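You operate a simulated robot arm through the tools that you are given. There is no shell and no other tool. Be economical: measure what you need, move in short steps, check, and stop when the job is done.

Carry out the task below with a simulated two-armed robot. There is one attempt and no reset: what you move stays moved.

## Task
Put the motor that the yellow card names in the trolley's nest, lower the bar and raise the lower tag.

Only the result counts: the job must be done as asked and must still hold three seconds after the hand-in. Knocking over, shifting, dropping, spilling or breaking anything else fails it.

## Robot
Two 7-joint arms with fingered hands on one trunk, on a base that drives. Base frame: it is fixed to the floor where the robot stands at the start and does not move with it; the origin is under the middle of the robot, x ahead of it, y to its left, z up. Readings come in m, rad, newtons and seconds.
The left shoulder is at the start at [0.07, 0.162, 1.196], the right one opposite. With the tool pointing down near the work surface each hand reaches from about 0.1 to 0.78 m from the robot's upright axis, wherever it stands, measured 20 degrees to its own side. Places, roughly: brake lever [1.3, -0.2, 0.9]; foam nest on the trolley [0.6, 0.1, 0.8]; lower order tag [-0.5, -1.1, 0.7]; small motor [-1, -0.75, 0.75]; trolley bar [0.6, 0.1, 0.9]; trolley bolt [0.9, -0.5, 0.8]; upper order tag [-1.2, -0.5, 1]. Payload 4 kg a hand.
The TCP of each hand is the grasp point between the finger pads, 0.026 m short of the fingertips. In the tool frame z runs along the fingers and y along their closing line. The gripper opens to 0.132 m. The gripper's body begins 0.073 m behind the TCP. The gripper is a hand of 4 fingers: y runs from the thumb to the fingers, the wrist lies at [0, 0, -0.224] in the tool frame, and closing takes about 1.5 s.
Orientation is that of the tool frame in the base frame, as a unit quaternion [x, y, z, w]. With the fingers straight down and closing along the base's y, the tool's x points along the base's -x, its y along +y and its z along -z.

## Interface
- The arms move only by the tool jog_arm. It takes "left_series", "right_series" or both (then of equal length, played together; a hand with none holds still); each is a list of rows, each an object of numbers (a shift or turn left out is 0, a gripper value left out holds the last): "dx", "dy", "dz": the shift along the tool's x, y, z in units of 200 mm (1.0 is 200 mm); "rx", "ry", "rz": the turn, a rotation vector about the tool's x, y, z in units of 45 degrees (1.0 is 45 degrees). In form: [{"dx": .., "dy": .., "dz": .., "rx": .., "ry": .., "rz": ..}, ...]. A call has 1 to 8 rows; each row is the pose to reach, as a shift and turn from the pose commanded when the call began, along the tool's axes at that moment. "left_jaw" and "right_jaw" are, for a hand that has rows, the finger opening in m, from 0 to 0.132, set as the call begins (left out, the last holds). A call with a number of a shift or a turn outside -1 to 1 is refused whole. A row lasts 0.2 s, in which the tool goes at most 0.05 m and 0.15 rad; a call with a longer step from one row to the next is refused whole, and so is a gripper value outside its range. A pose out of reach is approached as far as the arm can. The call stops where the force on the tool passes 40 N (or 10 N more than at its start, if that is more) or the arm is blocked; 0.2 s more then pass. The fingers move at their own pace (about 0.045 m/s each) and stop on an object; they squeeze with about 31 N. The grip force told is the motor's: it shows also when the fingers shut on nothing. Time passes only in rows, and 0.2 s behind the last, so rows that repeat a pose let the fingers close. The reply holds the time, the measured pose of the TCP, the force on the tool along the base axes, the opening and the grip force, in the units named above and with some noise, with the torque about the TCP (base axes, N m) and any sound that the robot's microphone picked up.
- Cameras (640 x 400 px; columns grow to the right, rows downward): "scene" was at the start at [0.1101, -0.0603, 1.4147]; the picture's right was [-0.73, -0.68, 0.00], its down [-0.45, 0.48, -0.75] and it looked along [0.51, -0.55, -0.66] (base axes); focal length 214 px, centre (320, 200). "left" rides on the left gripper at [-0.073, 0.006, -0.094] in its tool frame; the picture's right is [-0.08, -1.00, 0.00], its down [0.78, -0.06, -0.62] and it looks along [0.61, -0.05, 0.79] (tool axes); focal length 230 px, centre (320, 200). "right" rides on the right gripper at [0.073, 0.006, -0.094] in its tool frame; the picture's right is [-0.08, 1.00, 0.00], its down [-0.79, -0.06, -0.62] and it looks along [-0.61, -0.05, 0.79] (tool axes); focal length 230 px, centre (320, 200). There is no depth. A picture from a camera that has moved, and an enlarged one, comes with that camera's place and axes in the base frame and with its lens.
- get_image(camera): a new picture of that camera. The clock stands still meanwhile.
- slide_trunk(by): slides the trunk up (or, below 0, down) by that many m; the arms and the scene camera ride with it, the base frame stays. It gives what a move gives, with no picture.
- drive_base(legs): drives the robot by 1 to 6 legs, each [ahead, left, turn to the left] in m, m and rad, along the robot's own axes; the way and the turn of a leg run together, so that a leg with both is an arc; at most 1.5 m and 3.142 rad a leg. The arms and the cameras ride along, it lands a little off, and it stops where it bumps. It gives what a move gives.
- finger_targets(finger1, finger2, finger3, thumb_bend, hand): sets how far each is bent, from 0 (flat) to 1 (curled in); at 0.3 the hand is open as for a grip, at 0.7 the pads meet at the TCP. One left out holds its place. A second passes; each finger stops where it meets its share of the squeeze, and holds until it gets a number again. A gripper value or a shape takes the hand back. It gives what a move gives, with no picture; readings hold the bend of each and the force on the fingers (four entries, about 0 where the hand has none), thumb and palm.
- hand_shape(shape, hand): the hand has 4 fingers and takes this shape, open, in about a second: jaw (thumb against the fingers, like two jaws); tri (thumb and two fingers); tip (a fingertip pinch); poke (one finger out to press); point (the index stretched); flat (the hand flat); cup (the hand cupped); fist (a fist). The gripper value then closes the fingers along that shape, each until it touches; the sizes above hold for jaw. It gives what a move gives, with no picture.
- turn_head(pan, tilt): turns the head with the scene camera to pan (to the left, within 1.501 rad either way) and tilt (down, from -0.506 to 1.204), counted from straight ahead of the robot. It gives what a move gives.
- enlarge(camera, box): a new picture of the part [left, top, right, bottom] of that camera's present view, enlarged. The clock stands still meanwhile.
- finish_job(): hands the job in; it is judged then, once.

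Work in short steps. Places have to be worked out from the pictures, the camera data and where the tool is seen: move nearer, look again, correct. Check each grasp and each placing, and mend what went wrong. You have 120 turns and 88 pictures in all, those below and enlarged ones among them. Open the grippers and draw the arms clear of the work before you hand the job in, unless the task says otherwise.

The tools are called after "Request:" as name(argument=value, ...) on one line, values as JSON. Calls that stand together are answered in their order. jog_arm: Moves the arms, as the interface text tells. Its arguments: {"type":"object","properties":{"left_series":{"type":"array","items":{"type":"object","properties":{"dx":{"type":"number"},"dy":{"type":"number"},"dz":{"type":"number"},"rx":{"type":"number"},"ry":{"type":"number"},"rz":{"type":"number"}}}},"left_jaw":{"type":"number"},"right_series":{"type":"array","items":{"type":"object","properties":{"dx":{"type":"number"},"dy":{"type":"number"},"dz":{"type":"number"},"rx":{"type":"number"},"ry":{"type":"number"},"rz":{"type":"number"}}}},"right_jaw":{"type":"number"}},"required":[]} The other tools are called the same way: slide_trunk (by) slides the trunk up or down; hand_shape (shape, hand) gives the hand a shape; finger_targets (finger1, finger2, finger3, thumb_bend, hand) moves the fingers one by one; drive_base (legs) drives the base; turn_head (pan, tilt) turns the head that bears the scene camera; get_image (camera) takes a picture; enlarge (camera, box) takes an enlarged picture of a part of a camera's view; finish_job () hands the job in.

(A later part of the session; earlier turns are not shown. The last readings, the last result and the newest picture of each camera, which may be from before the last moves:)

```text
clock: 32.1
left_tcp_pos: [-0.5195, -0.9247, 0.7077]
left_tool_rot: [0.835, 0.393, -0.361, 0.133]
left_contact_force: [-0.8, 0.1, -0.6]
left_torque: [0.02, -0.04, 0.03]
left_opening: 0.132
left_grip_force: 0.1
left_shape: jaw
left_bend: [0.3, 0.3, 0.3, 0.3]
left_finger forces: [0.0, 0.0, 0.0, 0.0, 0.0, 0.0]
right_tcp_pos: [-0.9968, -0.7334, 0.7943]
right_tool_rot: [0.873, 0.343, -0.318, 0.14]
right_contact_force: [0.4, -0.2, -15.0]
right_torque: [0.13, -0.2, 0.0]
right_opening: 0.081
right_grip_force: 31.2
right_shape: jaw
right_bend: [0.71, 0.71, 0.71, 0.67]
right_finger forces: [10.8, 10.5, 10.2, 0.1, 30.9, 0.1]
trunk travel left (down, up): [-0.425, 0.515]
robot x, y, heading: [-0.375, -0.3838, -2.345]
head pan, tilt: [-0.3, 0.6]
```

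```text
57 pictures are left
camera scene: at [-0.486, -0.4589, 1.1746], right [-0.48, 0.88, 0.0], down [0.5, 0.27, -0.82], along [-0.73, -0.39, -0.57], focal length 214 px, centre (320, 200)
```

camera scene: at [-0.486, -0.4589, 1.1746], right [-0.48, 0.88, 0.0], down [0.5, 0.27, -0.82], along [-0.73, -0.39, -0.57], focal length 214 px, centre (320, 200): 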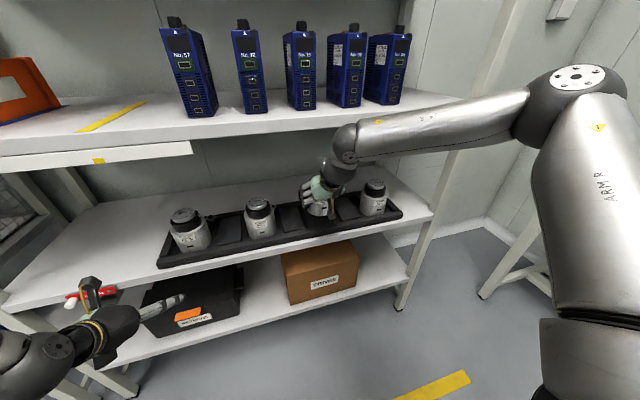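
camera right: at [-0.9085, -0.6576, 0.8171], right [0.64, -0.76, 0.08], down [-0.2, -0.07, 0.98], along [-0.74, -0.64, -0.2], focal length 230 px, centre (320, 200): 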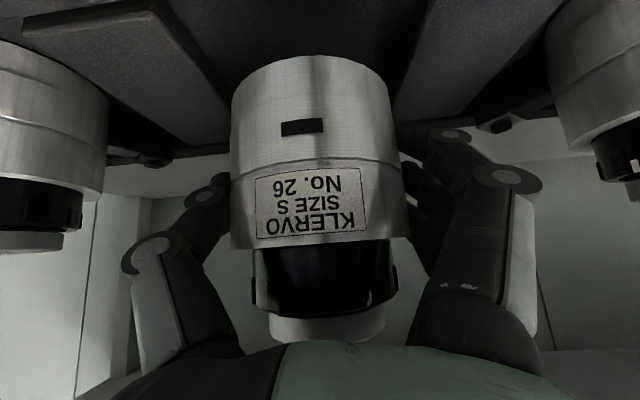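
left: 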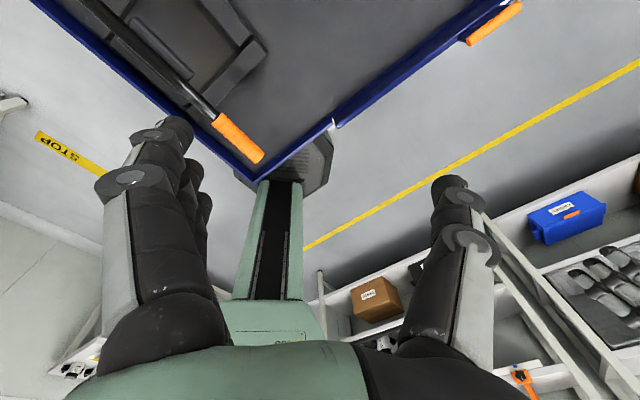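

Motor is lifted clean (15 N). I draw it straight back out of the shelf by 0.2 m.

Request:
jog_arm(right_series=[{"dx": 0.1, "dz": -0.09}, {"dx": 0.22, "dy": -0.01, "dz": -0.19}, {"dx": 0.36, "dy": -0.02, "dz": -0.31}, {"dx": 0.5, "dy": -0.025, "dz": -0.43}, {"dx": 0.62, "dy": -0.03, "dz": -0.54}, {"dx": 0.75, "dy": -0.04, "dz": -0.65}])

Request:
turn_head(pan=0.45, tilt=0.7)

Request:
get_image(camera="scene")

Request:
get_image(camera="left")

```text
clock: 33.5
left_tcp_pos: [-0.5185, -0.9251, 0.7086]
left_tool_rot: [0.835, 0.393, -0.361, 0.132]
left_contact_force: [0.7, -0.8, 0.2]
left_torque: [0.03, 0.02, -0.06]
left_opening: 0.1317
left_grip_force: 0.1
left_shape: jaw
left_bend: [0.3, 0.3, 0.3, 0.3]
left_finger forces: [0.0, 0.0, 0.1, 0.0, 0.0, 0.0]
right_tcp_pos: [-0.8649, -0.5976, 0.7936]
right_tool_rot: [0.873, 0.341, -0.32, 0.14]
right_contact_force: [-0.8, -0.4, -14.3]
right_torque: [0.19, -0.21, 0.01]
right_opening: 0.0808
right_grip_force: 30.6
right_shape: jaw
right_bend: [0.71, 0.71, 0.71, 0.67]
right_finger forces: [10.7, 10.4, 10.4, 0.1, 30.8, 0.0]
right hand out of reach, approached as far as the arm can: row 6
trunk travel left (down, up): [-0.425, 0.515]
robot x, y, heading: [-0.3758, -0.3836, -2.346]
head pan, tilt: [-0.3, 0.6]
```

```text
clock: 34.6
left_tcp_pos: [-0.519, -0.9252, 0.7076]
left_tool_rot: [0.835, 0.393, -0.362, 0.132]
left_contact_force: [-0.1, 0.6, 0.2]
left_torque: [-0.02, -0.01, -0.01]
left_opening: 0.1322
left_grip_force: 0.0
left_shape: jaw
left_bend: [0.3, 0.3, 0.3, 0.3]
left_finger forces: [0.0, 0.0, 0.0, 0.0, 0.1, 0.1]
right_tcp_pos: [-0.8663, -0.5979, 0.7927]
right_tool_rot: [0.873, 0.342, -0.319, 0.14]
right_contact_force: [0.0, 0.4, -14.9]
right_torque: [0.17, -0.21, -0.01]
right_opening: 0.0813
right_grip_force: 31.0
right_shape: jaw
right_bend: [0.71, 0.71, 0.71, 0.67]
right_finger forces: [10.7, 10.4, 10.3, 0.1, 30.7, 0.1]
trunk travel left (down, up): [-0.425, 0.515]
robot x, y, heading: [-0.3746, -0.3797, -2.348]
head pan, tilt: [0.45, 0.7]
```

```text
56 pictures are left
camera scene: at [-0.4355, -0.4971, 1.1661], right [-0.95, 0.32, 0.0], down [0.21, 0.61, -0.76], along [-0.24, -0.72, -0.64], focal length 214 px, centre (320, 200)
```

scene: 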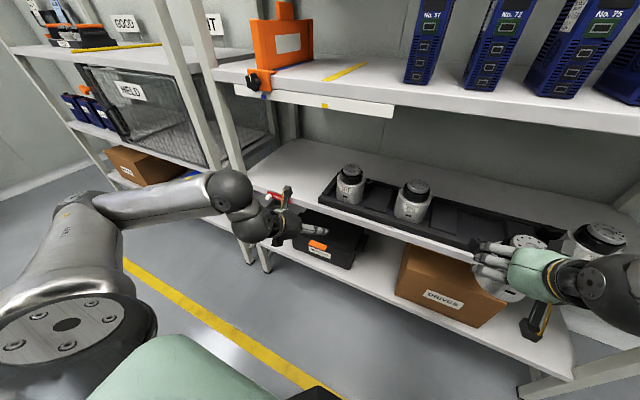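

```text
55 pictures are left
camera left: at [-0.4996, -0.9236, 0.8265], right [-0.78, 0.61, 0.12], down [0.6, 0.79, -0.12], along [-0.16, -0.02, -0.99], focal length 230 px, centre (320, 200)
```

left: 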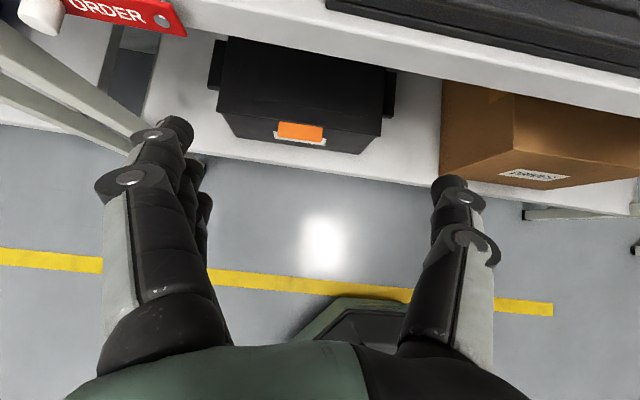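

Motor is out and held. Triangulating the views puts the tag knob tip at about (-0.45,-1.133,0.67), with its pivot about 75 mm to the right. I move the left hand sideways to stand in front of the knob, with its jaw half shut.

Request:
jog_arm(left_series=[{"dx": -0.01, "dy": 0.2}, {"dx": -0.03, "dy": 0.4, "dz": 0.02}, {"dx": -0.05, "dy": 0.6, "dz": 0.03}, {"dx": -0.07, "dy": 0.8, "dz": 0.05}, {"dx": -0.085, "dy": 0.97, "dz": 0.06}], left_jaw=0.06)

Request:
get_image(camera="left")

Request:
get_image(camera="scene")

```text
clock: 35.8
left_tcp_pos: [-0.3865, -1.0682, 0.6984]
left_tool_rot: [0.835, 0.392, -0.362, 0.133]
left_contact_force: [-0.6, -0.6, 0.2]
left_torque: [-0.02, 0.0, 0.01]
left_opening: 0.0609
left_grip_force: 0.0
left_shape: jaw
left_bend: [0.73, 0.73, 0.73, 0.7]
left_finger forces: [0.1, 0.0, 0.0, 0.0, 0.0, 0.1]
right_tcp_pos: [-0.8655, -0.598, 0.7929]
right_tool_rot: [0.873, 0.342, -0.32, 0.14]
right_contact_force: [0.6, 0.1, -14.6]
right_torque: [0.15, -0.18, -0.01]
right_opening: 0.0812
right_grip_force: 31.0
right_shape: jaw
right_bend: [0.71, 0.71, 0.71, 0.67]
right_finger forces: [10.7, 10.4, 10.3, 0.1, 30.7, 0.0]
trunk travel left (down, up): [-0.425, 0.515]
robot x, y, heading: [-0.3741, -0.3835, -2.346]
head pan, tilt: [0.45, 0.7]
```

```text
54 pictures are left
camera left: at [-0.3673, -1.0671, 0.818], right [-0.78, 0.61, 0.12], down [0.6, 0.79, -0.12], along [-0.16, -0.02, -0.99], focal length 230 px, centre (320, 200)
```

left: 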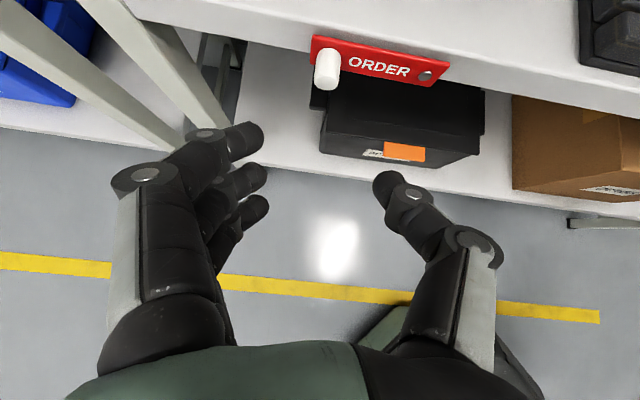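

```text
53 pictures are left
camera scene: at [-0.4351, -0.4972, 1.1661], right [-0.95, 0.32, 0.0], down [0.21, 0.61, -0.76], along [-0.24, -0.72, -0.64], focal length 214 px, centre (320, 200)
```

scene: 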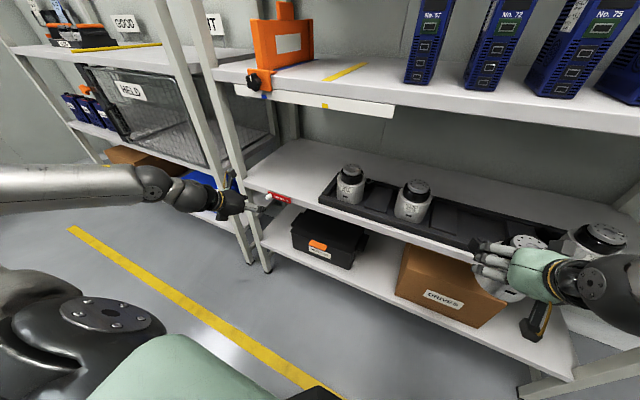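

Knob is at column 325, centred between finger and thumb; mid-knob ≈(-0.453,-1.141,0.67). I advance to straddle it.

Request:
jog_arm(left_series=[{"dx": -0.08, "dy": -0.005, "dz": 0.12}, {"dx": -0.16, "dy": -0.01, "dz": 0.24}, {"dx": -0.245, "dy": -0.02, "dz": 0.35}])

Request:
get_image(camera="left")

```text
clock: 36.6
left_tcp_pos: [-0.4454, -1.128, 0.6829]
left_tool_rot: [0.836, 0.393, -0.361, 0.131]
left_contact_force: [0.9, 0.4, -0.4]
left_torque: [-0.04, 0.05, 0.02]
left_opening: 0.0604
left_grip_force: 0.1
left_shape: jaw
left_bend: [0.73, 0.73, 0.73, 0.7]
left_finger forces: [0.0, 0.0, 0.1, 0.0, 0.0, 0.0]
right_tcp_pos: [-0.8655, -0.5974, 0.792]
right_tool_rot: [0.873, 0.341, -0.319, 0.139]
right_contact_force: [0.1, -0.2, -15.9]
right_torque: [0.19, -0.2, -0.02]
right_opening: 0.081
right_grip_force: 30.6
right_shape: jaw
right_bend: [0.71, 0.71, 0.71, 0.67]
right_finger forces: [10.7, 10.3, 10.4, 0.1, 30.7, 0.0]
trunk travel left (down, up): [-0.425, 0.515]
robot x, y, heading: [-0.3721, -0.3828, -2.345]
head pan, tilt: [0.45, 0.7]
```

```text
52 pictures are left
camera left: at [-0.4259, -1.1269, 0.8014], right [-0.78, 0.61, 0.12], down [0.6, 0.79, -0.12], along [-0.16, -0.02, -0.99], focal length 230 px, centre (320, 200)
```

left: 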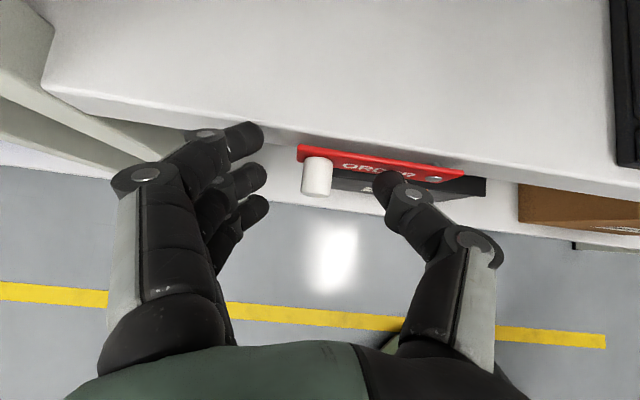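

The knob lies between thumb and fingers. I close the left hand on it.

Request:
jog_arm(left_series=[{}, {}, {}, {}, {}, {}], left_jaw=0.0)

Request:
get_image(camera="left")

```text
clock: 38.0
left_tcp_pos: [-0.4478, -1.1255, 0.6842]
left_tool_rot: [0.836, 0.391, -0.362, 0.131]
left_contact_force: [-8.7, 6.5, 3.6]
left_torque: [0.05, 0.16, -0.05]
left_opening: 0.0
left_grip_force: 31.0
left_shape: jaw
left_bend: [0.74, 0.71, 0.69, 0.72]
left_finger forces: [0.0, 11.4, 0.0, 0.0, 20.4, 0.0]
right_tcp_pos: [-0.8673, -0.5959, 0.7933]
right_tool_rot: [0.873, 0.341, -0.319, 0.141]
right_contact_force: [0.4, -0.1, -15.2]
right_torque: [0.19, -0.22, 0.0]
right_opening: 0.081
right_grip_force: 31.0
right_shape: jaw
right_bend: [0.71, 0.71, 0.71, 0.67]
right_finger forces: [10.7, 10.4, 10.3, 0.1, 30.8, 0.0]
trunk travel left (down, up): [-0.425, 0.515]
robot x, y, heading: [-0.374, -0.381, -2.348]
head pan, tilt: [0.45, 0.7]
```

```text
51 pictures are left
camera left: at [-0.4285, -1.1239, 0.8033], right [-0.78, 0.61, 0.12], down [0.6, 0.79, -0.12], along [-0.17, -0.02, -0.99], focal length 230 px, centre (320, 200)
```

left: 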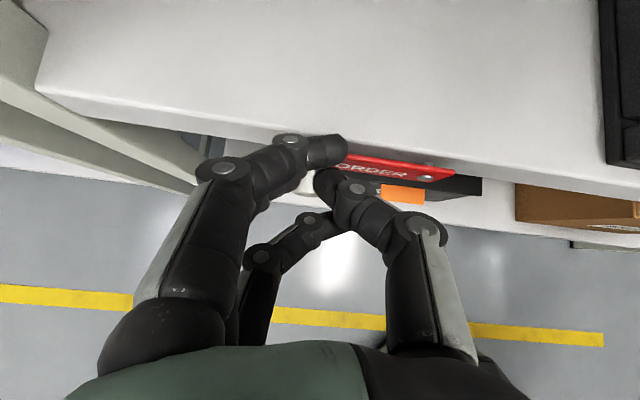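

The knob is held by finger 2 and thumb. I carry it along an arc of radius 72 mm, up and to the right.

Request:
jog_arm(left_series=[{"dx": -0.065, "dy": -0.018, "dz": -0.066}, {"dx": -0.123, "dy": -0.06, "dz": -0.127}, {"dx": -0.171, "dy": -0.121, "dz": -0.179}, {"dx": -0.205, "dy": -0.199, "dz": -0.219}])

Request:
get_image(camera="left")

Request:
enlarge(camera="scene", box=[200, 150, 328, 230])

```text
clock: 39.0
left_tcp_pos: [-0.4721, -1.101, 0.7467]
left_tool_rot: [0.835, 0.393, -0.361, 0.131]
left_contact_force: [0.3, -0.7, 0.3]
left_torque: [-0.03, -0.01, 0.01]
left_opening: 0.0001
left_grip_force: 31.1
left_shape: jaw
left_bend: [0.74, 0.72, 0.69, 0.77]
left_finger forces: [0.1, 0.0, 0.0, 0.0, 0.0, 0.1]
right_tcp_pos: [-0.8661, -0.5976, 0.7926]
right_tool_rot: [0.873, 0.341, -0.32, 0.14]
right_contact_force: [-0.5, -0.3, -15.0]
right_torque: [0.15, -0.22, 0.02]
right_opening: 0.081
right_grip_force: 31.5
right_shape: jaw
right_bend: [0.71, 0.71, 0.71, 0.67]
right_finger forces: [10.7, 10.5, 10.3, 0.1, 30.7, 0.0]
trunk travel left (down, up): [-0.425, 0.515]
robot x, y, heading: [-0.3755, -0.3791, -2.349]
head pan, tilt: [0.45, 0.7]
```

```text
50 pictures are left
camera left: at [-0.4524, -1.1003, 0.8663], right [-0.78, 0.61, 0.12], down [0.6, 0.79, -0.12], along [-0.16, -0.02, -0.99], focal length 230 px, centre (320, 200)
```

left: 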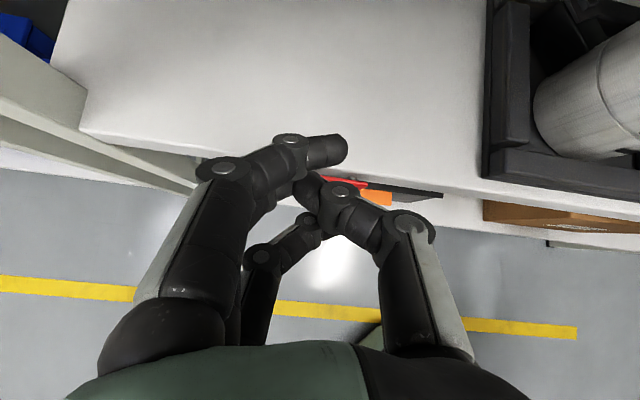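

```text
5.00 times, centred on (264, 190) of scene
camera zoom: at [-0.4358, -0.4971, 1.166], right [-0.95, 0.32, 0.0], down [0.21, 0.61, -0.76], along [-0.24, -0.72, -0.65], focal length 1072 px, centre (600, 250)
```

zoom: 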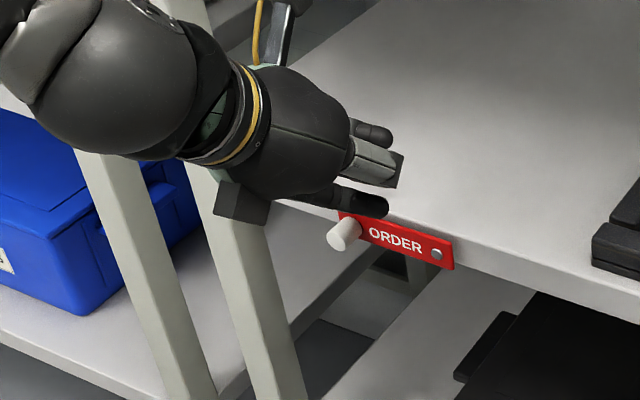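

The knob slipped free; the tag rose only slightly. I'll instead use a level hand: fingers below the knob and thumb above, rolling with the arc. First I back off and pitch the left hand level.

Request:
jog_arm(left_series=[{"dx": 0.07, "dz": -0.07}, {"dx": 0.17, "dy": 0.01, "dz": -0.17, "ry": -0.15}, {"dx": 0.3, "dy": 0.02, "dz": -0.3, "ry": -0.32}, {"dx": 0.42, "dy": 0.03, "dz": -0.43, "ry": -0.49}, {"dx": 0.42, "dy": 0.04, "dz": -0.43, "ry": -0.66}, {"dx": 0.42, "dy": 0.04, "dz": -0.43, "ry": -0.83}, {"dx": 0.42, "dy": 0.04, "dz": -0.43, "ry": -1.0}], left_jaw=0.045)

Request:
enlarge(camera="scene", box=[200, 150, 328, 230])

```text
clock: 40.8
left_tcp_pos: [-0.3951, -1.1438, 0.8575]
left_tool_rot: [-0.602, -0.3, 0.687, -0.274]
left_contact_force: [-0.7, 0.1, -0.5]
left_torque: [0.0, -0.02, 0.03]
left_opening: 0.0451
left_grip_force: 0.0
left_shape: jaw
left_bend: [0.74, 0.74, 0.73, 0.7]
left_finger forces: [0.1, 0.0, 0.0, 0.0, 0.0, 0.1]
left hand out of reach, approached as far as the arm can: row 4, 5, 6, 7
right_tcp_pos: [-0.8644, -0.5958, 0.791]
right_tool_rot: [0.873, 0.342, -0.317, 0.139]
right_contact_force: [-1.1, 0.9, -14.8]
right_torque: [0.11, -0.17, -0.02]
right_opening: 0.0809
right_grip_force: 30.5
right_shape: jaw
right_bend: [0.71, 0.71, 0.71, 0.67]
right_finger forces: [10.6, 10.5, 10.4, 0.0, 31.1, 0.0]
trunk travel left (down, up): [-0.425, 0.515]
robot x, y, heading: [-0.3737, -0.3828, -2.347]
head pan, tilt: [0.45, 0.7]
stopped in row 7 (left hand): the arm was blocked; the commanded pose is now the measured one
```

```text
5.00 times, centred on (264, 190) of scene
camera zoom: at [-0.4355, -0.4966, 1.1662], right [-0.95, 0.32, 0.0], down [0.21, 0.61, -0.76], along [-0.24, -0.72, -0.64], focal length 1072 px, centre (600, 250)
```

zoom: 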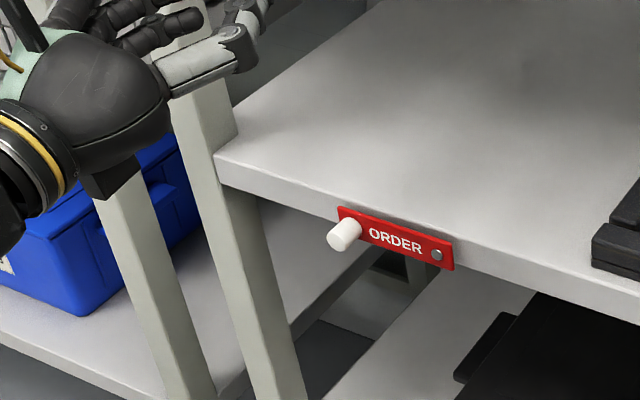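

The tag is only slightly lifted. The left arm is too cramped for a level hand, so I back the base 0.1 m and shift 0.1 m left.

Request:
drive_base(legs=[[-0.12, 0, 0], [0, 0.1, 0]])

Request:
jog_arm(left_series=[{"dx": 0.16, "rz": -0.17}, {"dx": 0.32, "rz": -0.34}, {"dx": 0.48, "rz": -0.51}, {"dx": 0.64, "rz": -0.68}, {"dx": 0.8, "rz": -0.85}, {"dx": 0.95, "rz": -1.0}])

Request:
get_image(camera="scene")

Request:
get_image(camera="left")

```text
clock: 42.8
left_tcp_pos: [-0.2332, -1.1285, 0.8561]
left_tool_rot: [-0.603, -0.302, 0.686, -0.274]
left_contact_force: [0.3, -0.6, -0.4]
left_torque: [0.02, 0.01, -0.03]
left_opening: 0.0451
left_grip_force: 0.0
left_shape: jaw
left_bend: [0.74, 0.74, 0.73, 0.7]
left_finger forces: [0.0, 0.0, 0.0, 0.0, 0.0, 0.0]
right_tcp_pos: [-0.7063, -0.5838, 0.7936]
right_tool_rot: [0.872, 0.343, -0.319, 0.14]
right_contact_force: [-0.2, -0.7, -14.4]
right_torque: [0.15, -0.17, -0.03]
right_opening: 0.0811
right_grip_force: 30.7
right_shape: jaw
right_bend: [0.71, 0.71, 0.71, 0.67]
right_finger forces: [10.8, 10.4, 10.6, 0.0, 30.8, 0.1]
trunk travel left (down, up): [-0.425, 0.515]
robot x, y, heading: [-0.2175, -0.3655, -2.34]
head pan, tilt: [0.45, 0.7]
```

```text
clock: 44.2
left_tcp_pos: [-0.2585, -1.1293, 0.6682]
left_tool_rot: [-0.44, -0.511, 0.738, 0.009]
left_contact_force: [0.4, -0.3, -0.2]
left_torque: [0.01, 0.02, 0.02]
left_opening: 0.0449
left_grip_force: 0.0
left_shape: jaw
left_bend: [0.74, 0.74, 0.73, 0.7]
left_finger forces: [0.0, 0.1, 0.1, 0.0, 0.0, 0.0]
right_tcp_pos: [-0.7053, -0.5843, 0.7931]
right_tool_rot: [0.872, 0.344, -0.318, 0.142]
right_contact_force: [0.0, 0.1, -15.0]
right_torque: [0.17, -0.16, -0.03]
right_opening: 0.0814
right_grip_force: 31.5
right_shape: jaw
right_bend: [0.71, 0.71, 0.71, 0.67]
right_finger forces: [10.7, 10.5, 10.6, 0.1, 31.1, 0.0]
trunk travel left (down, up): [-0.425, 0.515]
robot x, y, heading: [-0.2161, -0.3671, -2.346]
head pan, tilt: [0.45, 0.7]
```

```text
47 pictures are left
camera scene: at [-0.2773, -0.4816, 1.1661], right [-0.95, 0.32, 0.0], down [0.2, 0.61, -0.76], along [-0.24, -0.73, -0.65], focal length 214 px, centre (320, 200)
```

scene: 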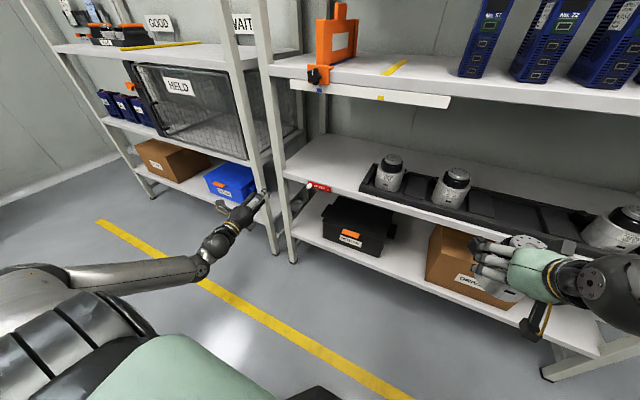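

```text
46 pictures are left
camera left: at [-0.1497, -1.098, 0.7019], right [-0.39, 0.44, 0.81], down [-0.1, 0.85, -0.51], along [-0.92, -0.28, -0.29], focal length 230 px, centre (320, 200)
```

left: 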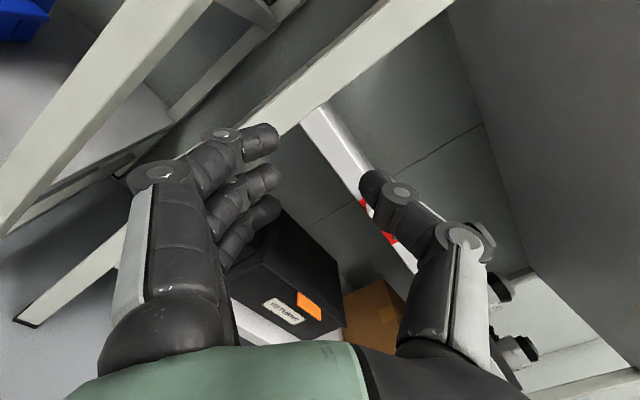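

Hand is level with fingers rolled 45° to lower-left — good for pushing along the whole arc without more rolling. The knob is 13 cm to the right and 14 cm ahead of it; I align in front of it.

Request:
jog_arm(left_series=[{"dx": 0.14, "dy": -0.093, "dz": 0.02}, {"dx": 0.28, "dy": -0.187, "dz": 0.1}, {"dx": 0.42, "dy": -0.28, "dz": 0.2}, {"dx": 0.55, "dy": -0.373, "dz": 0.32}], left_jaw=0.06)

Request:
get_image(camera="left")

Request:
enlarge(camera="scene", box=[240, 130, 368, 210])

```text
clock: 45.2
left_tcp_pos: [-0.3988, -1.0894, 0.6576]
left_tool_rot: [-0.442, -0.508, 0.739, 0.009]
left_contact_force: [0.6, 0.0, -0.1]
left_torque: [-0.02, 0.01, -0.02]
left_opening: 0.0594
left_grip_force: 0.0
left_shape: jaw
left_bend: [0.73, 0.73, 0.73, 0.7]
left_finger forces: [0.1, 0.0, 0.0, 0.0, 0.1, 0.0]
right_tcp_pos: [-0.7078, -0.5828, 0.7923]
right_tool_rot: [0.873, 0.343, -0.318, 0.141]
right_contact_force: [-0.6, 0.0, -14.9]
right_torque: [0.17, -0.17, 0.0]
right_opening: 0.0811
right_grip_force: 31.4
right_shape: jaw
right_bend: [0.71, 0.71, 0.71, 0.67]
right_finger forces: [10.7, 10.5, 10.5, 0.0, 31.0, 0.1]
trunk travel left (down, up): [-0.425, 0.515]
robot x, y, heading: [-0.2192, -0.3662, -2.342]
head pan, tilt: [0.45, 0.7]
```

```text
45 pictures are left
camera left: at [-0.2898, -1.0564, 0.6935], right [-0.39, 0.44, 0.81], down [-0.1, 0.85, -0.52], along [-0.92, -0.28, -0.29], focal length 230 px, centre (320, 200)
```

left: 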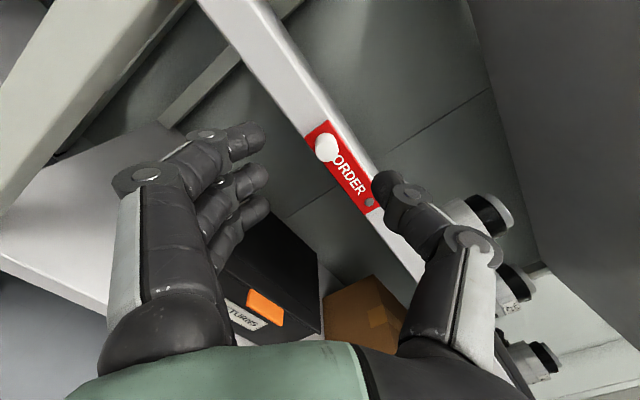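

```text
5.00 times, centred on (304, 170) of scene
camera zoom: at [-0.2782, -0.4815, 1.166], right [-0.95, 0.32, 0.0], down [0.2, 0.61, -0.76], along [-0.24, -0.73, -0.65], focal length 1072 px, centre (400, 350)
```

zoom: 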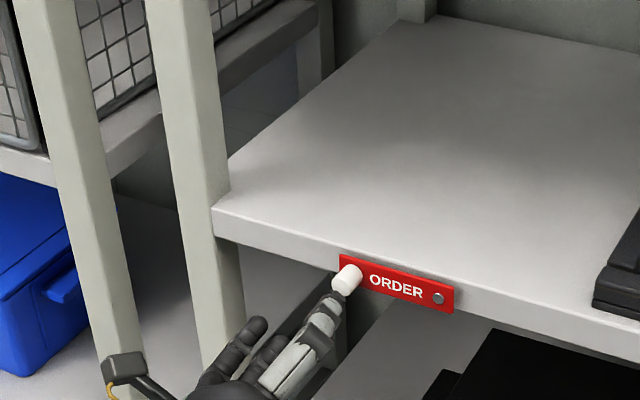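

Both views agree: knob tip at (-0.445,-1.133,0.668). I advance 6 cm so the knob lies between fingers (lower-left) and thumb (upper-right).

Request:
jog_arm(left_series=[{"dx": 0.006, "dy": -0.035, "dz": 0.1}, {"dx": 0.006, "dy": -0.035, "dz": 0.2}, {"dx": 0.006, "dy": -0.035, "dz": 0.3}])

Request:
get_image(camera="left")

```text
clock: 46.0
left_tcp_pos: [-0.442, -1.1323, 0.6679]
left_tool_rot: [-0.442, -0.509, 0.738, 0.007]
left_contact_force: [0.7, 1.1, -0.9]
left_torque: [-0.03, 0.0, -0.01]
left_opening: 0.0594
left_grip_force: 0.0
left_shape: jaw
left_bend: [0.73, 0.73, 0.73, 0.7]
left_finger forces: [0.0, 0.0, 0.0, 0.0, 0.0, 0.0]
right_tcp_pos: [-0.7071, -0.5848, 0.7924]
right_tool_rot: [0.872, 0.343, -0.319, 0.142]
right_contact_force: [-0.3, -0.3, -15.0]
right_torque: [0.13, -0.22, -0.03]
right_opening: 0.0812
right_grip_force: 30.8
right_shape: jaw
right_bend: [0.71, 0.71, 0.71, 0.67]
right_finger forces: [10.7, 10.3, 10.7, 0.0, 31.1, 0.0]
trunk travel left (down, up): [-0.425, 0.515]
robot x, y, heading: [-0.2137, -0.3656, -2.341]
head pan, tilt: [0.45, 0.7]
```

```text
43 pictures are left
camera left: at [-0.3333, -1.1001, 0.7035], right [-0.39, 0.44, 0.81], down [-0.1, 0.85, -0.51], along [-0.92, -0.28, -0.29], focal length 230 px, centre (320, 200)
```

left: 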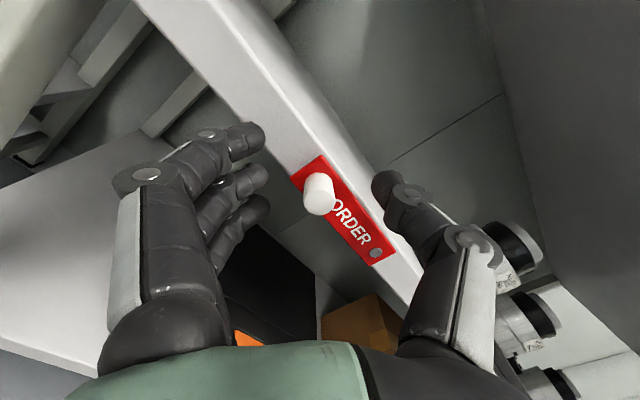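

Knob is caged. I narrow the jaw to 25 mm and sweep the arc to 90°.

Request:
jog_arm(left_series=[{}, {}, {"dx": -0.05, "dy": -0.079, "dz": 0.008}, {"dx": -0.079, "dy": -0.168, "dz": 0.013}, {"dx": -0.083, "dy": -0.262, "dz": 0.016}, {"dx": -0.063, "dy": -0.354, "dz": 0.015}, {"dx": -0.02, "dy": -0.437, "dz": 0.012}, {"dx": 0.042, "dy": -0.506, "dz": 0.007}], left_jaw=0.02)

Request:
get_image(camera="left")

Request:
enlarge(camera="scene", box=[240, 130, 368, 210])

```text
clock: 47.8
left_tcp_pos: [-0.49, -1.0826, 0.741]
left_tool_rot: [-0.439, -0.511, 0.739, 0.006]
left_contact_force: [18.3, -6.0, 5.7]
left_torque: [-0.29, -0.44, 0.57]
left_opening: 0.0182
left_grip_force: 8.2
left_shape: jaw
left_bend: [0.63, 0.64, 0.74, 0.71]
left_finger forces: [0.0, 11.2, 11.3, 0.0, 2.2, 0.0]
right_tcp_pos: [-0.7057, -0.5856, 0.794]
right_tool_rot: [0.872, 0.344, -0.319, 0.141]
right_contact_force: [-0.1, 0.3, -13.6]
right_torque: [0.12, -0.2, -0.01]
right_opening: 0.0812
right_grip_force: 31.3
right_shape: jaw
right_bend: [0.71, 0.71, 0.71, 0.67]
right_finger forces: [10.6, 10.4, 10.6, 0.0, 31.2, 0.1]
trunk travel left (down, up): [-0.425, 0.515]
robot x, y, heading: [-0.2191, -0.3648, -2.339]
head pan, tilt: [0.45, 0.7]
```

```text
42 pictures are left
camera left: at [-0.3821, -1.0487, 0.7764], right [-0.39, 0.44, 0.81], down [-0.1, 0.85, -0.52], along [-0.92, -0.29, -0.28], focal length 230 px, centre (320, 200)
```

left: 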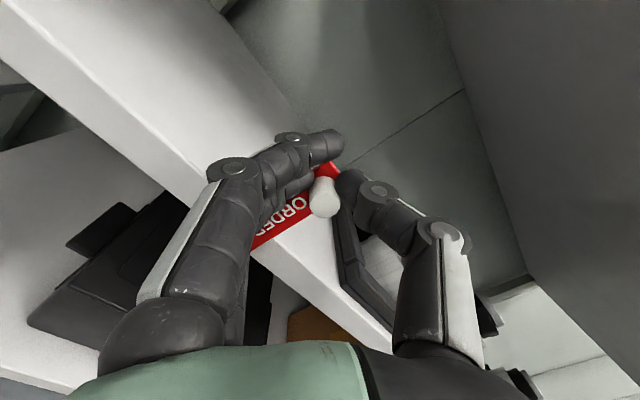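

```text
5.00 times, centred on (304, 170) of scene
camera zoom: at [-0.2755, -0.4813, 1.1661], right [-0.95, 0.31, 0.0], down [0.2, 0.61, -0.76], along [-0.24, -0.73, -0.64], focal length 1072 px, centre (400, 350)
```

zoom: 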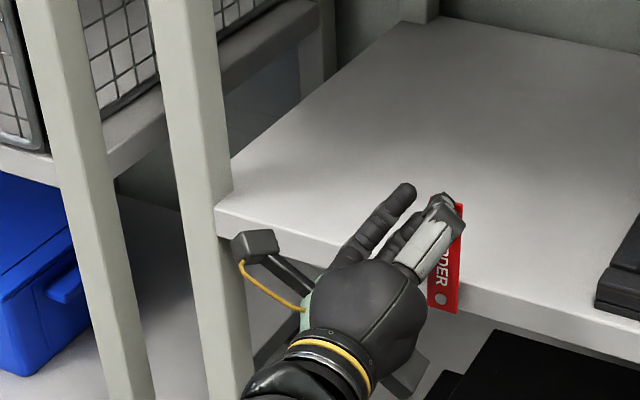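

The tag now stands upright at its stop. I open the fingers and back straight off.

Request:
jog_arm(left_series=[{}, {}, {}, {"dz": -0.1}, {"dz": -0.3}, {"dz": -0.5}], left_jaw=0.07)

Request:
enlarge(camera="scene", box=[240, 130, 368, 210])

```text
clock: 49.2
left_tcp_pos: [-0.427, -1.0248, 0.7322]
left_tool_rot: [-0.439, -0.511, 0.739, 0.011]
left_contact_force: [1.1, -0.8, -1.1]
left_torque: [0.0, -0.03, -0.02]
left_opening: 0.0699
left_grip_force: 0.0
left_shape: jaw
left_bend: [0.72, 0.72, 0.72, 0.7]
left_finger forces: [0.1, 0.0, 0.0, 0.0, 0.0, 0.1]
left hand out of reach, approached as far as the arm can: row 6
right_tcp_pos: [-0.7048, -0.5844, 0.7937]
right_tool_rot: [0.872, 0.344, -0.319, 0.14]
right_contact_force: [0.5, -0.5, -13.7]
right_torque: [0.16, -0.17, 0.01]
right_opening: 0.0812
right_grip_force: 31.2
right_shape: jaw
right_bend: [0.71, 0.71, 0.71, 0.67]
right_finger forces: [10.8, 10.6, 10.6, 0.0, 30.6, 0.0]
trunk travel left (down, up): [-0.425, 0.515]
robot x, y, heading: [-0.2168, -0.3687, -2.344]
head pan, tilt: [0.45, 0.7]
```

```text
5.00 times, centred on (304, 170) of scene
camera zoom: at [-0.2755, -0.4821, 1.166], right [-0.95, 0.32, 0.0], down [0.2, 0.61, -0.76], along [-0.24, -0.72, -0.65], focal length 1072 px, centre (400, 350)
```

zoom: 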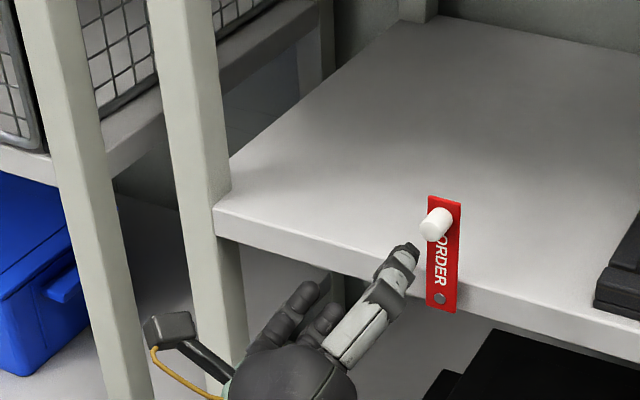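

The tag stays up. I back away 0.3 m, raise the trunk so the hands clear the trolley, and turn towards it.

Request:
drive_base(legs=[[-0.3, 0, 0]])

Request:
slide_trunk(by=0.4)

Request:
drive_base(legs=[[0, 0, 2.5]])

Request:
turn_head(pan=0.3, tilt=0.8)

Request:
get_image(camera="scene")

```text
clock: 51.3
left_tcp_pos: [-0.2129, -0.806, 0.73]
left_tool_rot: [-0.44, -0.51, 0.739, 0.007]
left_contact_force: [0.0, 0.0, -0.2]
left_torque: [0.04, 0.03, 0.01]
left_opening: 0.0699
left_grip_force: 0.0
left_shape: jaw
left_bend: [0.72, 0.72, 0.72, 0.7]
left_finger forces: [0.0, 0.0, 0.0, 0.0, 0.0, 0.0]
right_tcp_pos: [-0.4918, -0.3677, 0.7925]
right_tool_rot: [0.87, 0.347, -0.318, 0.144]
right_contact_force: [-1.0, 0.4, -12.9]
right_torque: [0.16, -0.19, 0.01]
right_opening: 0.0815
right_grip_force: 30.9
right_shape: jaw
right_bend: [0.71, 0.71, 0.71, 0.67]
right_finger forces: [10.7, 10.4, 10.4, 0.1, 31.0, 0.1]
trunk travel left (down, up): [-0.425, 0.515]
robot x, y, heading: [-0.0077, -0.1443, -2.335]
head pan, tilt: [0.45, 0.7]
```

```text
clock: 55.1
left_tcp_pos: [-0.213, -0.8062, 1.1308]
left_tool_rot: [-0.44, -0.511, 0.739, 0.007]
left_contact_force: [-0.3, -0.4, -0.5]
left_torque: [0.0, -0.01, 0.01]
left_opening: 0.0699
left_grip_force: 0.0
left_shape: jaw
left_bend: [0.72, 0.72, 0.72, 0.7]
left_finger forces: [0.0, 0.0, 0.0, 0.0, 0.1, 0.0]
right_tcp_pos: [-0.4927, -0.366, 1.1934]
right_tool_rot: [0.871, 0.347, -0.317, 0.142]
right_contact_force: [-0.2, -0.8, -15.3]
right_torque: [0.21, -0.17, -0.03]
right_opening: 0.081
right_grip_force: 30.6
right_shape: jaw
right_bend: [0.71, 0.71, 0.71, 0.67]
right_finger forces: [10.7, 10.5, 10.6, 0.1, 31.0, 0.1]
trunk travel left (down, up): [-0.825, 0.115]
robot x, y, heading: [-0.0031, -0.1468, -2.334]
head pan, tilt: [0.45, 0.7]
```

```text
clock: 61.5
left_tcp_pos: [0.5496, 0.2692, 1.1308]
left_tool_rot: [-0.352, 0.575, -0.233, 0.701]
left_contact_force: [0.8, -0.4, 0.1]
left_torque: [0.0, 0.03, -0.01]
left_opening: 0.0703
left_grip_force: 0.1
left_shape: jaw
left_bend: [0.72, 0.72, 0.72, 0.7]
left_finger forces: [0.1, 0.0, 0.0, 0.0, 0.0, 0.1]
right_tcp_pos: [0.5228, -0.2519, 1.1924]
right_tool_rot: [-0.062, 0.935, 0.038, 0.346]
right_contact_force: [-0.3, -0.7, -14.1]
right_torque: [-0.02, 0.26, 0.04]
right_opening: 0.081
right_grip_force: 30.6
right_shape: jaw
right_bend: [0.71, 0.71, 0.71, 0.67]
right_finger forces: [9.7, 10.5, 11.1, 0.0, 30.3, 0.1]
trunk travel left (down, up): [-0.825, 0.115]
robot x, y, heading: [-0.0067, -0.1443, 0.179]
head pan, tilt: [0.45, 0.7]
```

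```text
clock: 62.1
left_tcp_pos: [0.5487, 0.2694, 1.1307]
left_tool_rot: [-0.35, 0.576, -0.234, 0.701]
left_contact_force: [0.3, 0.0, -0.4]
left_torque: [-0.01, -0.02, -0.03]
left_opening: 0.0699
left_grip_force: 0.0
left_shape: jaw
left_bend: [0.72, 0.72, 0.72, 0.7]
left_finger forces: [0.0, 0.0, 0.0, 0.1, 0.0, 0.0]
right_tcp_pos: [0.5216, -0.2517, 1.191]
right_tool_rot: [-0.063, 0.935, 0.038, 0.346]
right_contact_force: [-0.2, -1.0, -14.8]
right_torque: [0.0, 0.24, 0.0]
right_opening: 0.0812
right_grip_force: 30.9
right_shape: jaw
right_bend: [0.71, 0.71, 0.71, 0.67]
right_finger forces: [9.8, 10.5, 11.0, 0.1, 30.5, 0.0]
trunk travel left (down, up): [-0.825, 0.115]
robot x, y, heading: [-0.0044, -0.1453, 0.186]
head pan, tilt: [0.3, 0.799]
```

```text
39 pictures are left
camera scene: at [0.1208, -0.0979, 1.5578], right [0.47, -0.88, 0.0], down [-0.64, -0.33, -0.7], along [0.62, 0.33, -0.72], focal length 214 px, centre (320, 200)
```

scene: 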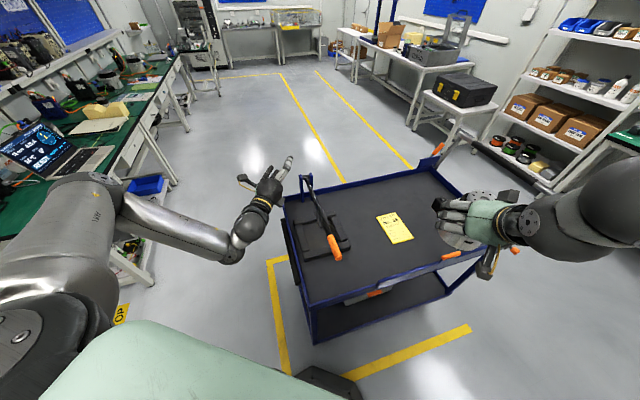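

Good view of the trolley. I enlarge the nest and bar.

Request:
enlarge(camera="scene", box=[272, 165, 384, 275])

```text
3.64 times, centred on (328, 220) of scene
camera zoom: at [0.1208, -0.0979, 1.5578], right [0.47, -0.88, 0.0], down [-0.64, -0.33, -0.7], along [0.62, 0.33, -0.72], focal length 780 px, centre (291, 127)
```

zoom: 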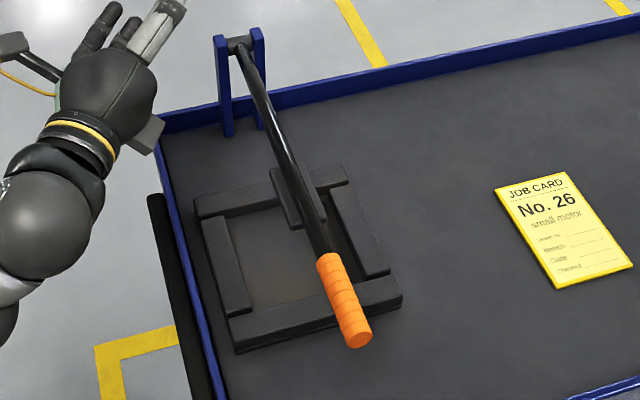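

Deck height ≈0.755; nest centre ≈(0.605,0.158). The bar hinges at ≈(0.775,0.324,0.913), and its handle end is at ≈(0.425,0.005,0.98), so it passes right over the nest and is only slightly raised. I check what the left camera sees and the motor in the right hand.

Request:
get_image(camera="left")

Request:
get_image(camera="right")

```text
37 pictures are left
camera left: at [0.4409, 0.3044, 1.166], right [0.06, -0.59, 0.81], down [-0.41, -0.75, -0.51], along [0.91, -0.3, -0.29], focal length 230 px, centre (320, 200)
```

left: 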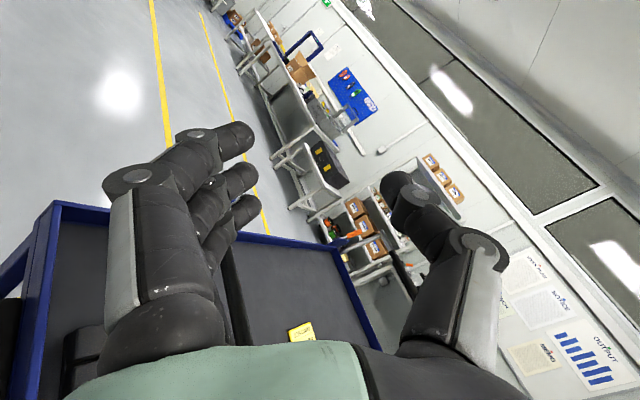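

```text
36 pictures are left
camera right: at [0.4055, -0.2637, 1.2163], right [-0.09, 0.99, 0.08], down [0.2, -0.06, 0.98], along [0.98, 0.1, -0.2], focal length 230 px, centre (320, 200)
```

right: 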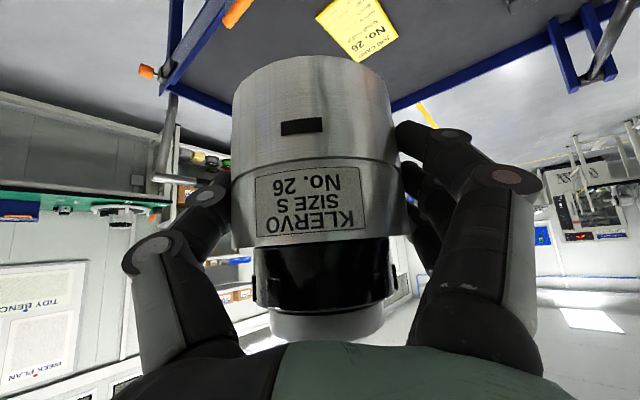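

I need the nest's shape (slot for the plug?) to choose the approach direction, so I zoom in tightly.

Request:
enlarge(camera="scene", box=[296, 205, 364, 265])

```text
6.67 times, centred on (330, 235) of scene
camera zoom: at [0.1208, -0.0979, 1.5578], right [0.47, -0.88, 0.0], down [-0.64, -0.33, -0.7], along [0.62, 0.33, -0.72], focal length 1430 px, centre (253, -33)
```

zoom: 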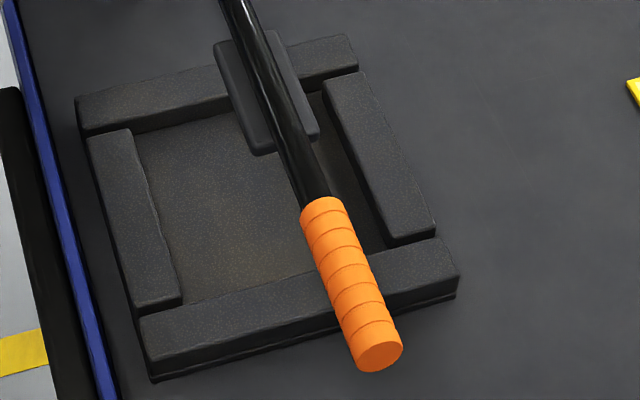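

The nest is a plain square recess (≈135 mm inside, sides at ±45°), so any plug direction fits. The bar crosses it along +43°, so I approach from the trolley's short end, perpendicular to the bar. I drive around to there.

Request:
drive_base(legs=[[-0.08, 0.366, 0], [0, 0, -0.961], [0, 0.5, 0]])

Request:
turn_head(pan=0.0, tilt=0.9)

Request:
get_image(camera="scene")

```text
clock: 69.5
left_tcp_pos: [0.8591, 0.3246, 1.1303]
left_tool_rot: [-0.043, 0.673, -0.533, 0.511]
left_contact_force: [-0.4, -1.0, 0.4]
left_torque: [-0.01, 0.03, 0.0]
left_opening: 0.0701
left_grip_force: 0.0
left_shape: jaw
left_bend: [0.72, 0.72, 0.72, 0.7]
left_finger forces: [0.0, 0.0, 0.0, 0.1, 0.0, 0.0]
right_tcp_pos: [0.4142, 0.0529, 1.1928]
right_tool_rot: [0.381, 0.857, -0.127, 0.323]
right_contact_force: [0.4, 0.1, -14.8]
right_torque: [0.19, 0.13, -0.01]
right_opening: 0.0814
right_grip_force: 30.8
right_shape: jaw
right_bend: [0.71, 0.71, 0.71, 0.67]
right_finger forces: [9.5, 10.5, 11.2, 0.0, 30.4, 0.0]
trunk travel left (down, up): [-0.825, 0.115]
robot x, y, heading: [0.2038, 0.5514, -0.786]
head pan, tilt: [0.3, 0.799]
```

```text
clock: 70.3
left_tcp_pos: [0.86, 0.325, 1.131]
left_tool_rot: [-0.043, 0.673, -0.533, 0.511]
left_contact_force: [-0.1, -0.2, -0.7]
left_torque: [-0.01, 0.0, 0.02]
left_opening: 0.0701
left_grip_force: 0.1
left_shape: jaw
left_bend: [0.72, 0.72, 0.72, 0.7]
left_finger forces: [0.1, 0.1, 0.0, 0.0, 0.0, 0.0]
right_tcp_pos: [0.4157, 0.0552, 1.1931]
right_tool_rot: [0.38, 0.857, -0.128, 0.323]
right_contact_force: [0.0, -0.7, -14.9]
right_torque: [0.22, 0.17, 0.03]
right_opening: 0.0813
right_grip_force: 30.8
right_shape: jaw
right_bend: [0.71, 0.71, 0.71, 0.67]
right_finger forces: [9.6, 10.7, 11.2, 0.0, 30.3, 0.0]
trunk travel left (down, up): [-0.825, 0.115]
robot x, y, heading: [0.2065, 0.5492, -0.783]
head pan, tilt: [0.0, 0.901]
```

```text
34 pictures are left
camera scene: at [0.2972, 0.4589, 1.5499], right [-0.71, -0.71, 0.0], down [-0.55, 0.55, -0.62], along [0.44, -0.44, -0.78], focal length 214 px, centre (320, 200)
```

scene: 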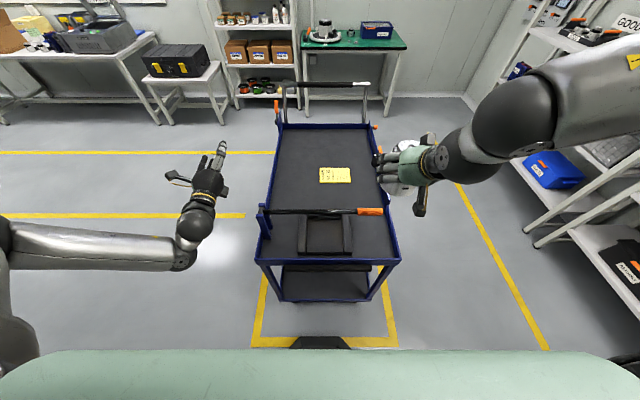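

The trolley is now squarely ahead. I zoom on the bar and nest from this side.

Request:
enlarge(camera="scene", box=[248, 180, 408, 280])

```text
4.00 times, centred on (328, 230) of scene
camera zoom: at [0.2972, 0.4589, 1.5499], right [-0.71, -0.71, 0.0], down [-0.55, 0.55, -0.62], along [0.44, -0.44, -0.78], focal length 858 px, centre (288, 80)
```

zoom: 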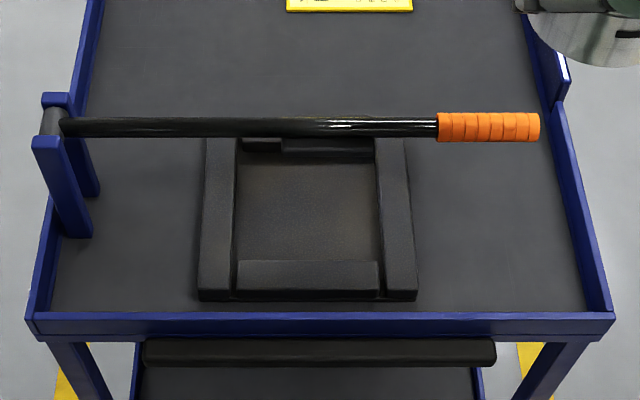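

Triangulating again from here: deck z≈0.80, nest centre at 0.547 m ahead and 0.018 right. The bar is level at z≈0.95, hinge at 0.20 left and handle at 0.13–0.22 right, so the bar is down now. I must raise it, place the motor, then lower it. First I move the motor up and to the right, and draw the left hand back, pitching it down 25°.

Request:
jog_arm(left_series=[{"dx": -0.017, "dy": -0.007, "dz": -0.19, "rx": -0.105, "ry": 0.09}, {"dx": -0.035, "dy": -0.015, "dz": -0.375, "rx": -0.21, "ry": 0.18}, {"dx": -0.052, "dy": -0.022, "dz": -0.56, "rx": -0.315, "ry": 0.27}, {"dx": -0.07, "dy": -0.03, "dz": -0.75, "rx": -0.42, "ry": 0.36}], right_series=[{"dx": -0.09, "dy": -0.147, "dz": -0.094}, {"dx": -0.178, "dy": -0.295, "dz": -0.188}, {"dx": -0.266, "dy": -0.44, "dz": -0.28}, {"dx": -0.355, "dy": -0.59, "dz": -0.375}], left_jaw=0.0)

Request:
slide_trunk(by=-0.2)

```text
clock: 71.3
left_tcp_pos: [0.8039, 0.3708, 1.1272]
left_tool_rot: [-0.082, 0.749, -0.499, 0.428]
left_contact_force: [-0.2, 0.4, -0.6]
left_torque: [0.03, 0.01, 0.01]
left_opening: 0.0001
left_grip_force: 3.3
left_shape: jaw
left_bend: [0.63, 0.59, 0.63, 0.64]
left_finger forces: [0.0, 0.0, 0.0, 0.0, 0.0, 0.0]
left hand out of reach, approached as far as the arm can: row 1, 2, 3, 4
right_tcp_pos: [0.3262, -0.0323, 1.2894]
right_tool_rot: [0.38, 0.857, -0.127, 0.324]
right_contact_force: [-2.1, -0.6, -15.5]
right_torque: [0.21, 0.17, 0.0]
right_opening: 0.0813
right_grip_force: 30.9
right_shape: jaw
right_bend: [0.71, 0.7, 0.71, 0.67]
right_finger forces: [9.7, 9.9, 11.5, 0.0, 31.1, 0.0]
trunk travel left (down, up): [-0.825, 0.115]
robot x, y, heading: [0.2039, 0.5466, -0.785]
head pan, tilt: [0.0, 0.901]
```

```text
clock: 73.5
left_tcp_pos: [0.8046, 0.3722, 0.9265]
left_tool_rot: [-0.083, 0.75, -0.498, 0.427]
left_contact_force: [0.4, 0.0, -0.2]
left_torque: [-0.01, -0.01, -0.03]
left_opening: 0.0003
left_grip_force: 31.3
left_shape: jaw
left_bend: [0.69, 0.57, 0.69, 0.67]
left_finger forces: [0.0, 0.0, 0.1, 0.0, 0.0, 0.1]
right_tcp_pos: [0.3298, -0.0316, 1.0918]
right_tool_rot: [0.38, 0.857, -0.127, 0.325]
right_contact_force: [0.3, -0.4, -15.3]
right_torque: [0.21, 0.18, 0.0]
right_opening: 0.0812
right_grip_force: 30.7
right_shape: jaw
right_bend: [0.71, 0.7, 0.71, 0.67]
right_finger forces: [10.1, 10.1, 11.4, 0.0, 30.6, 0.0]
trunk travel left (down, up): [-0.625, 0.315]
robot x, y, heading: [0.2021, 0.5484, -0.786]
head pan, tilt: [0.0, 0.901]
```

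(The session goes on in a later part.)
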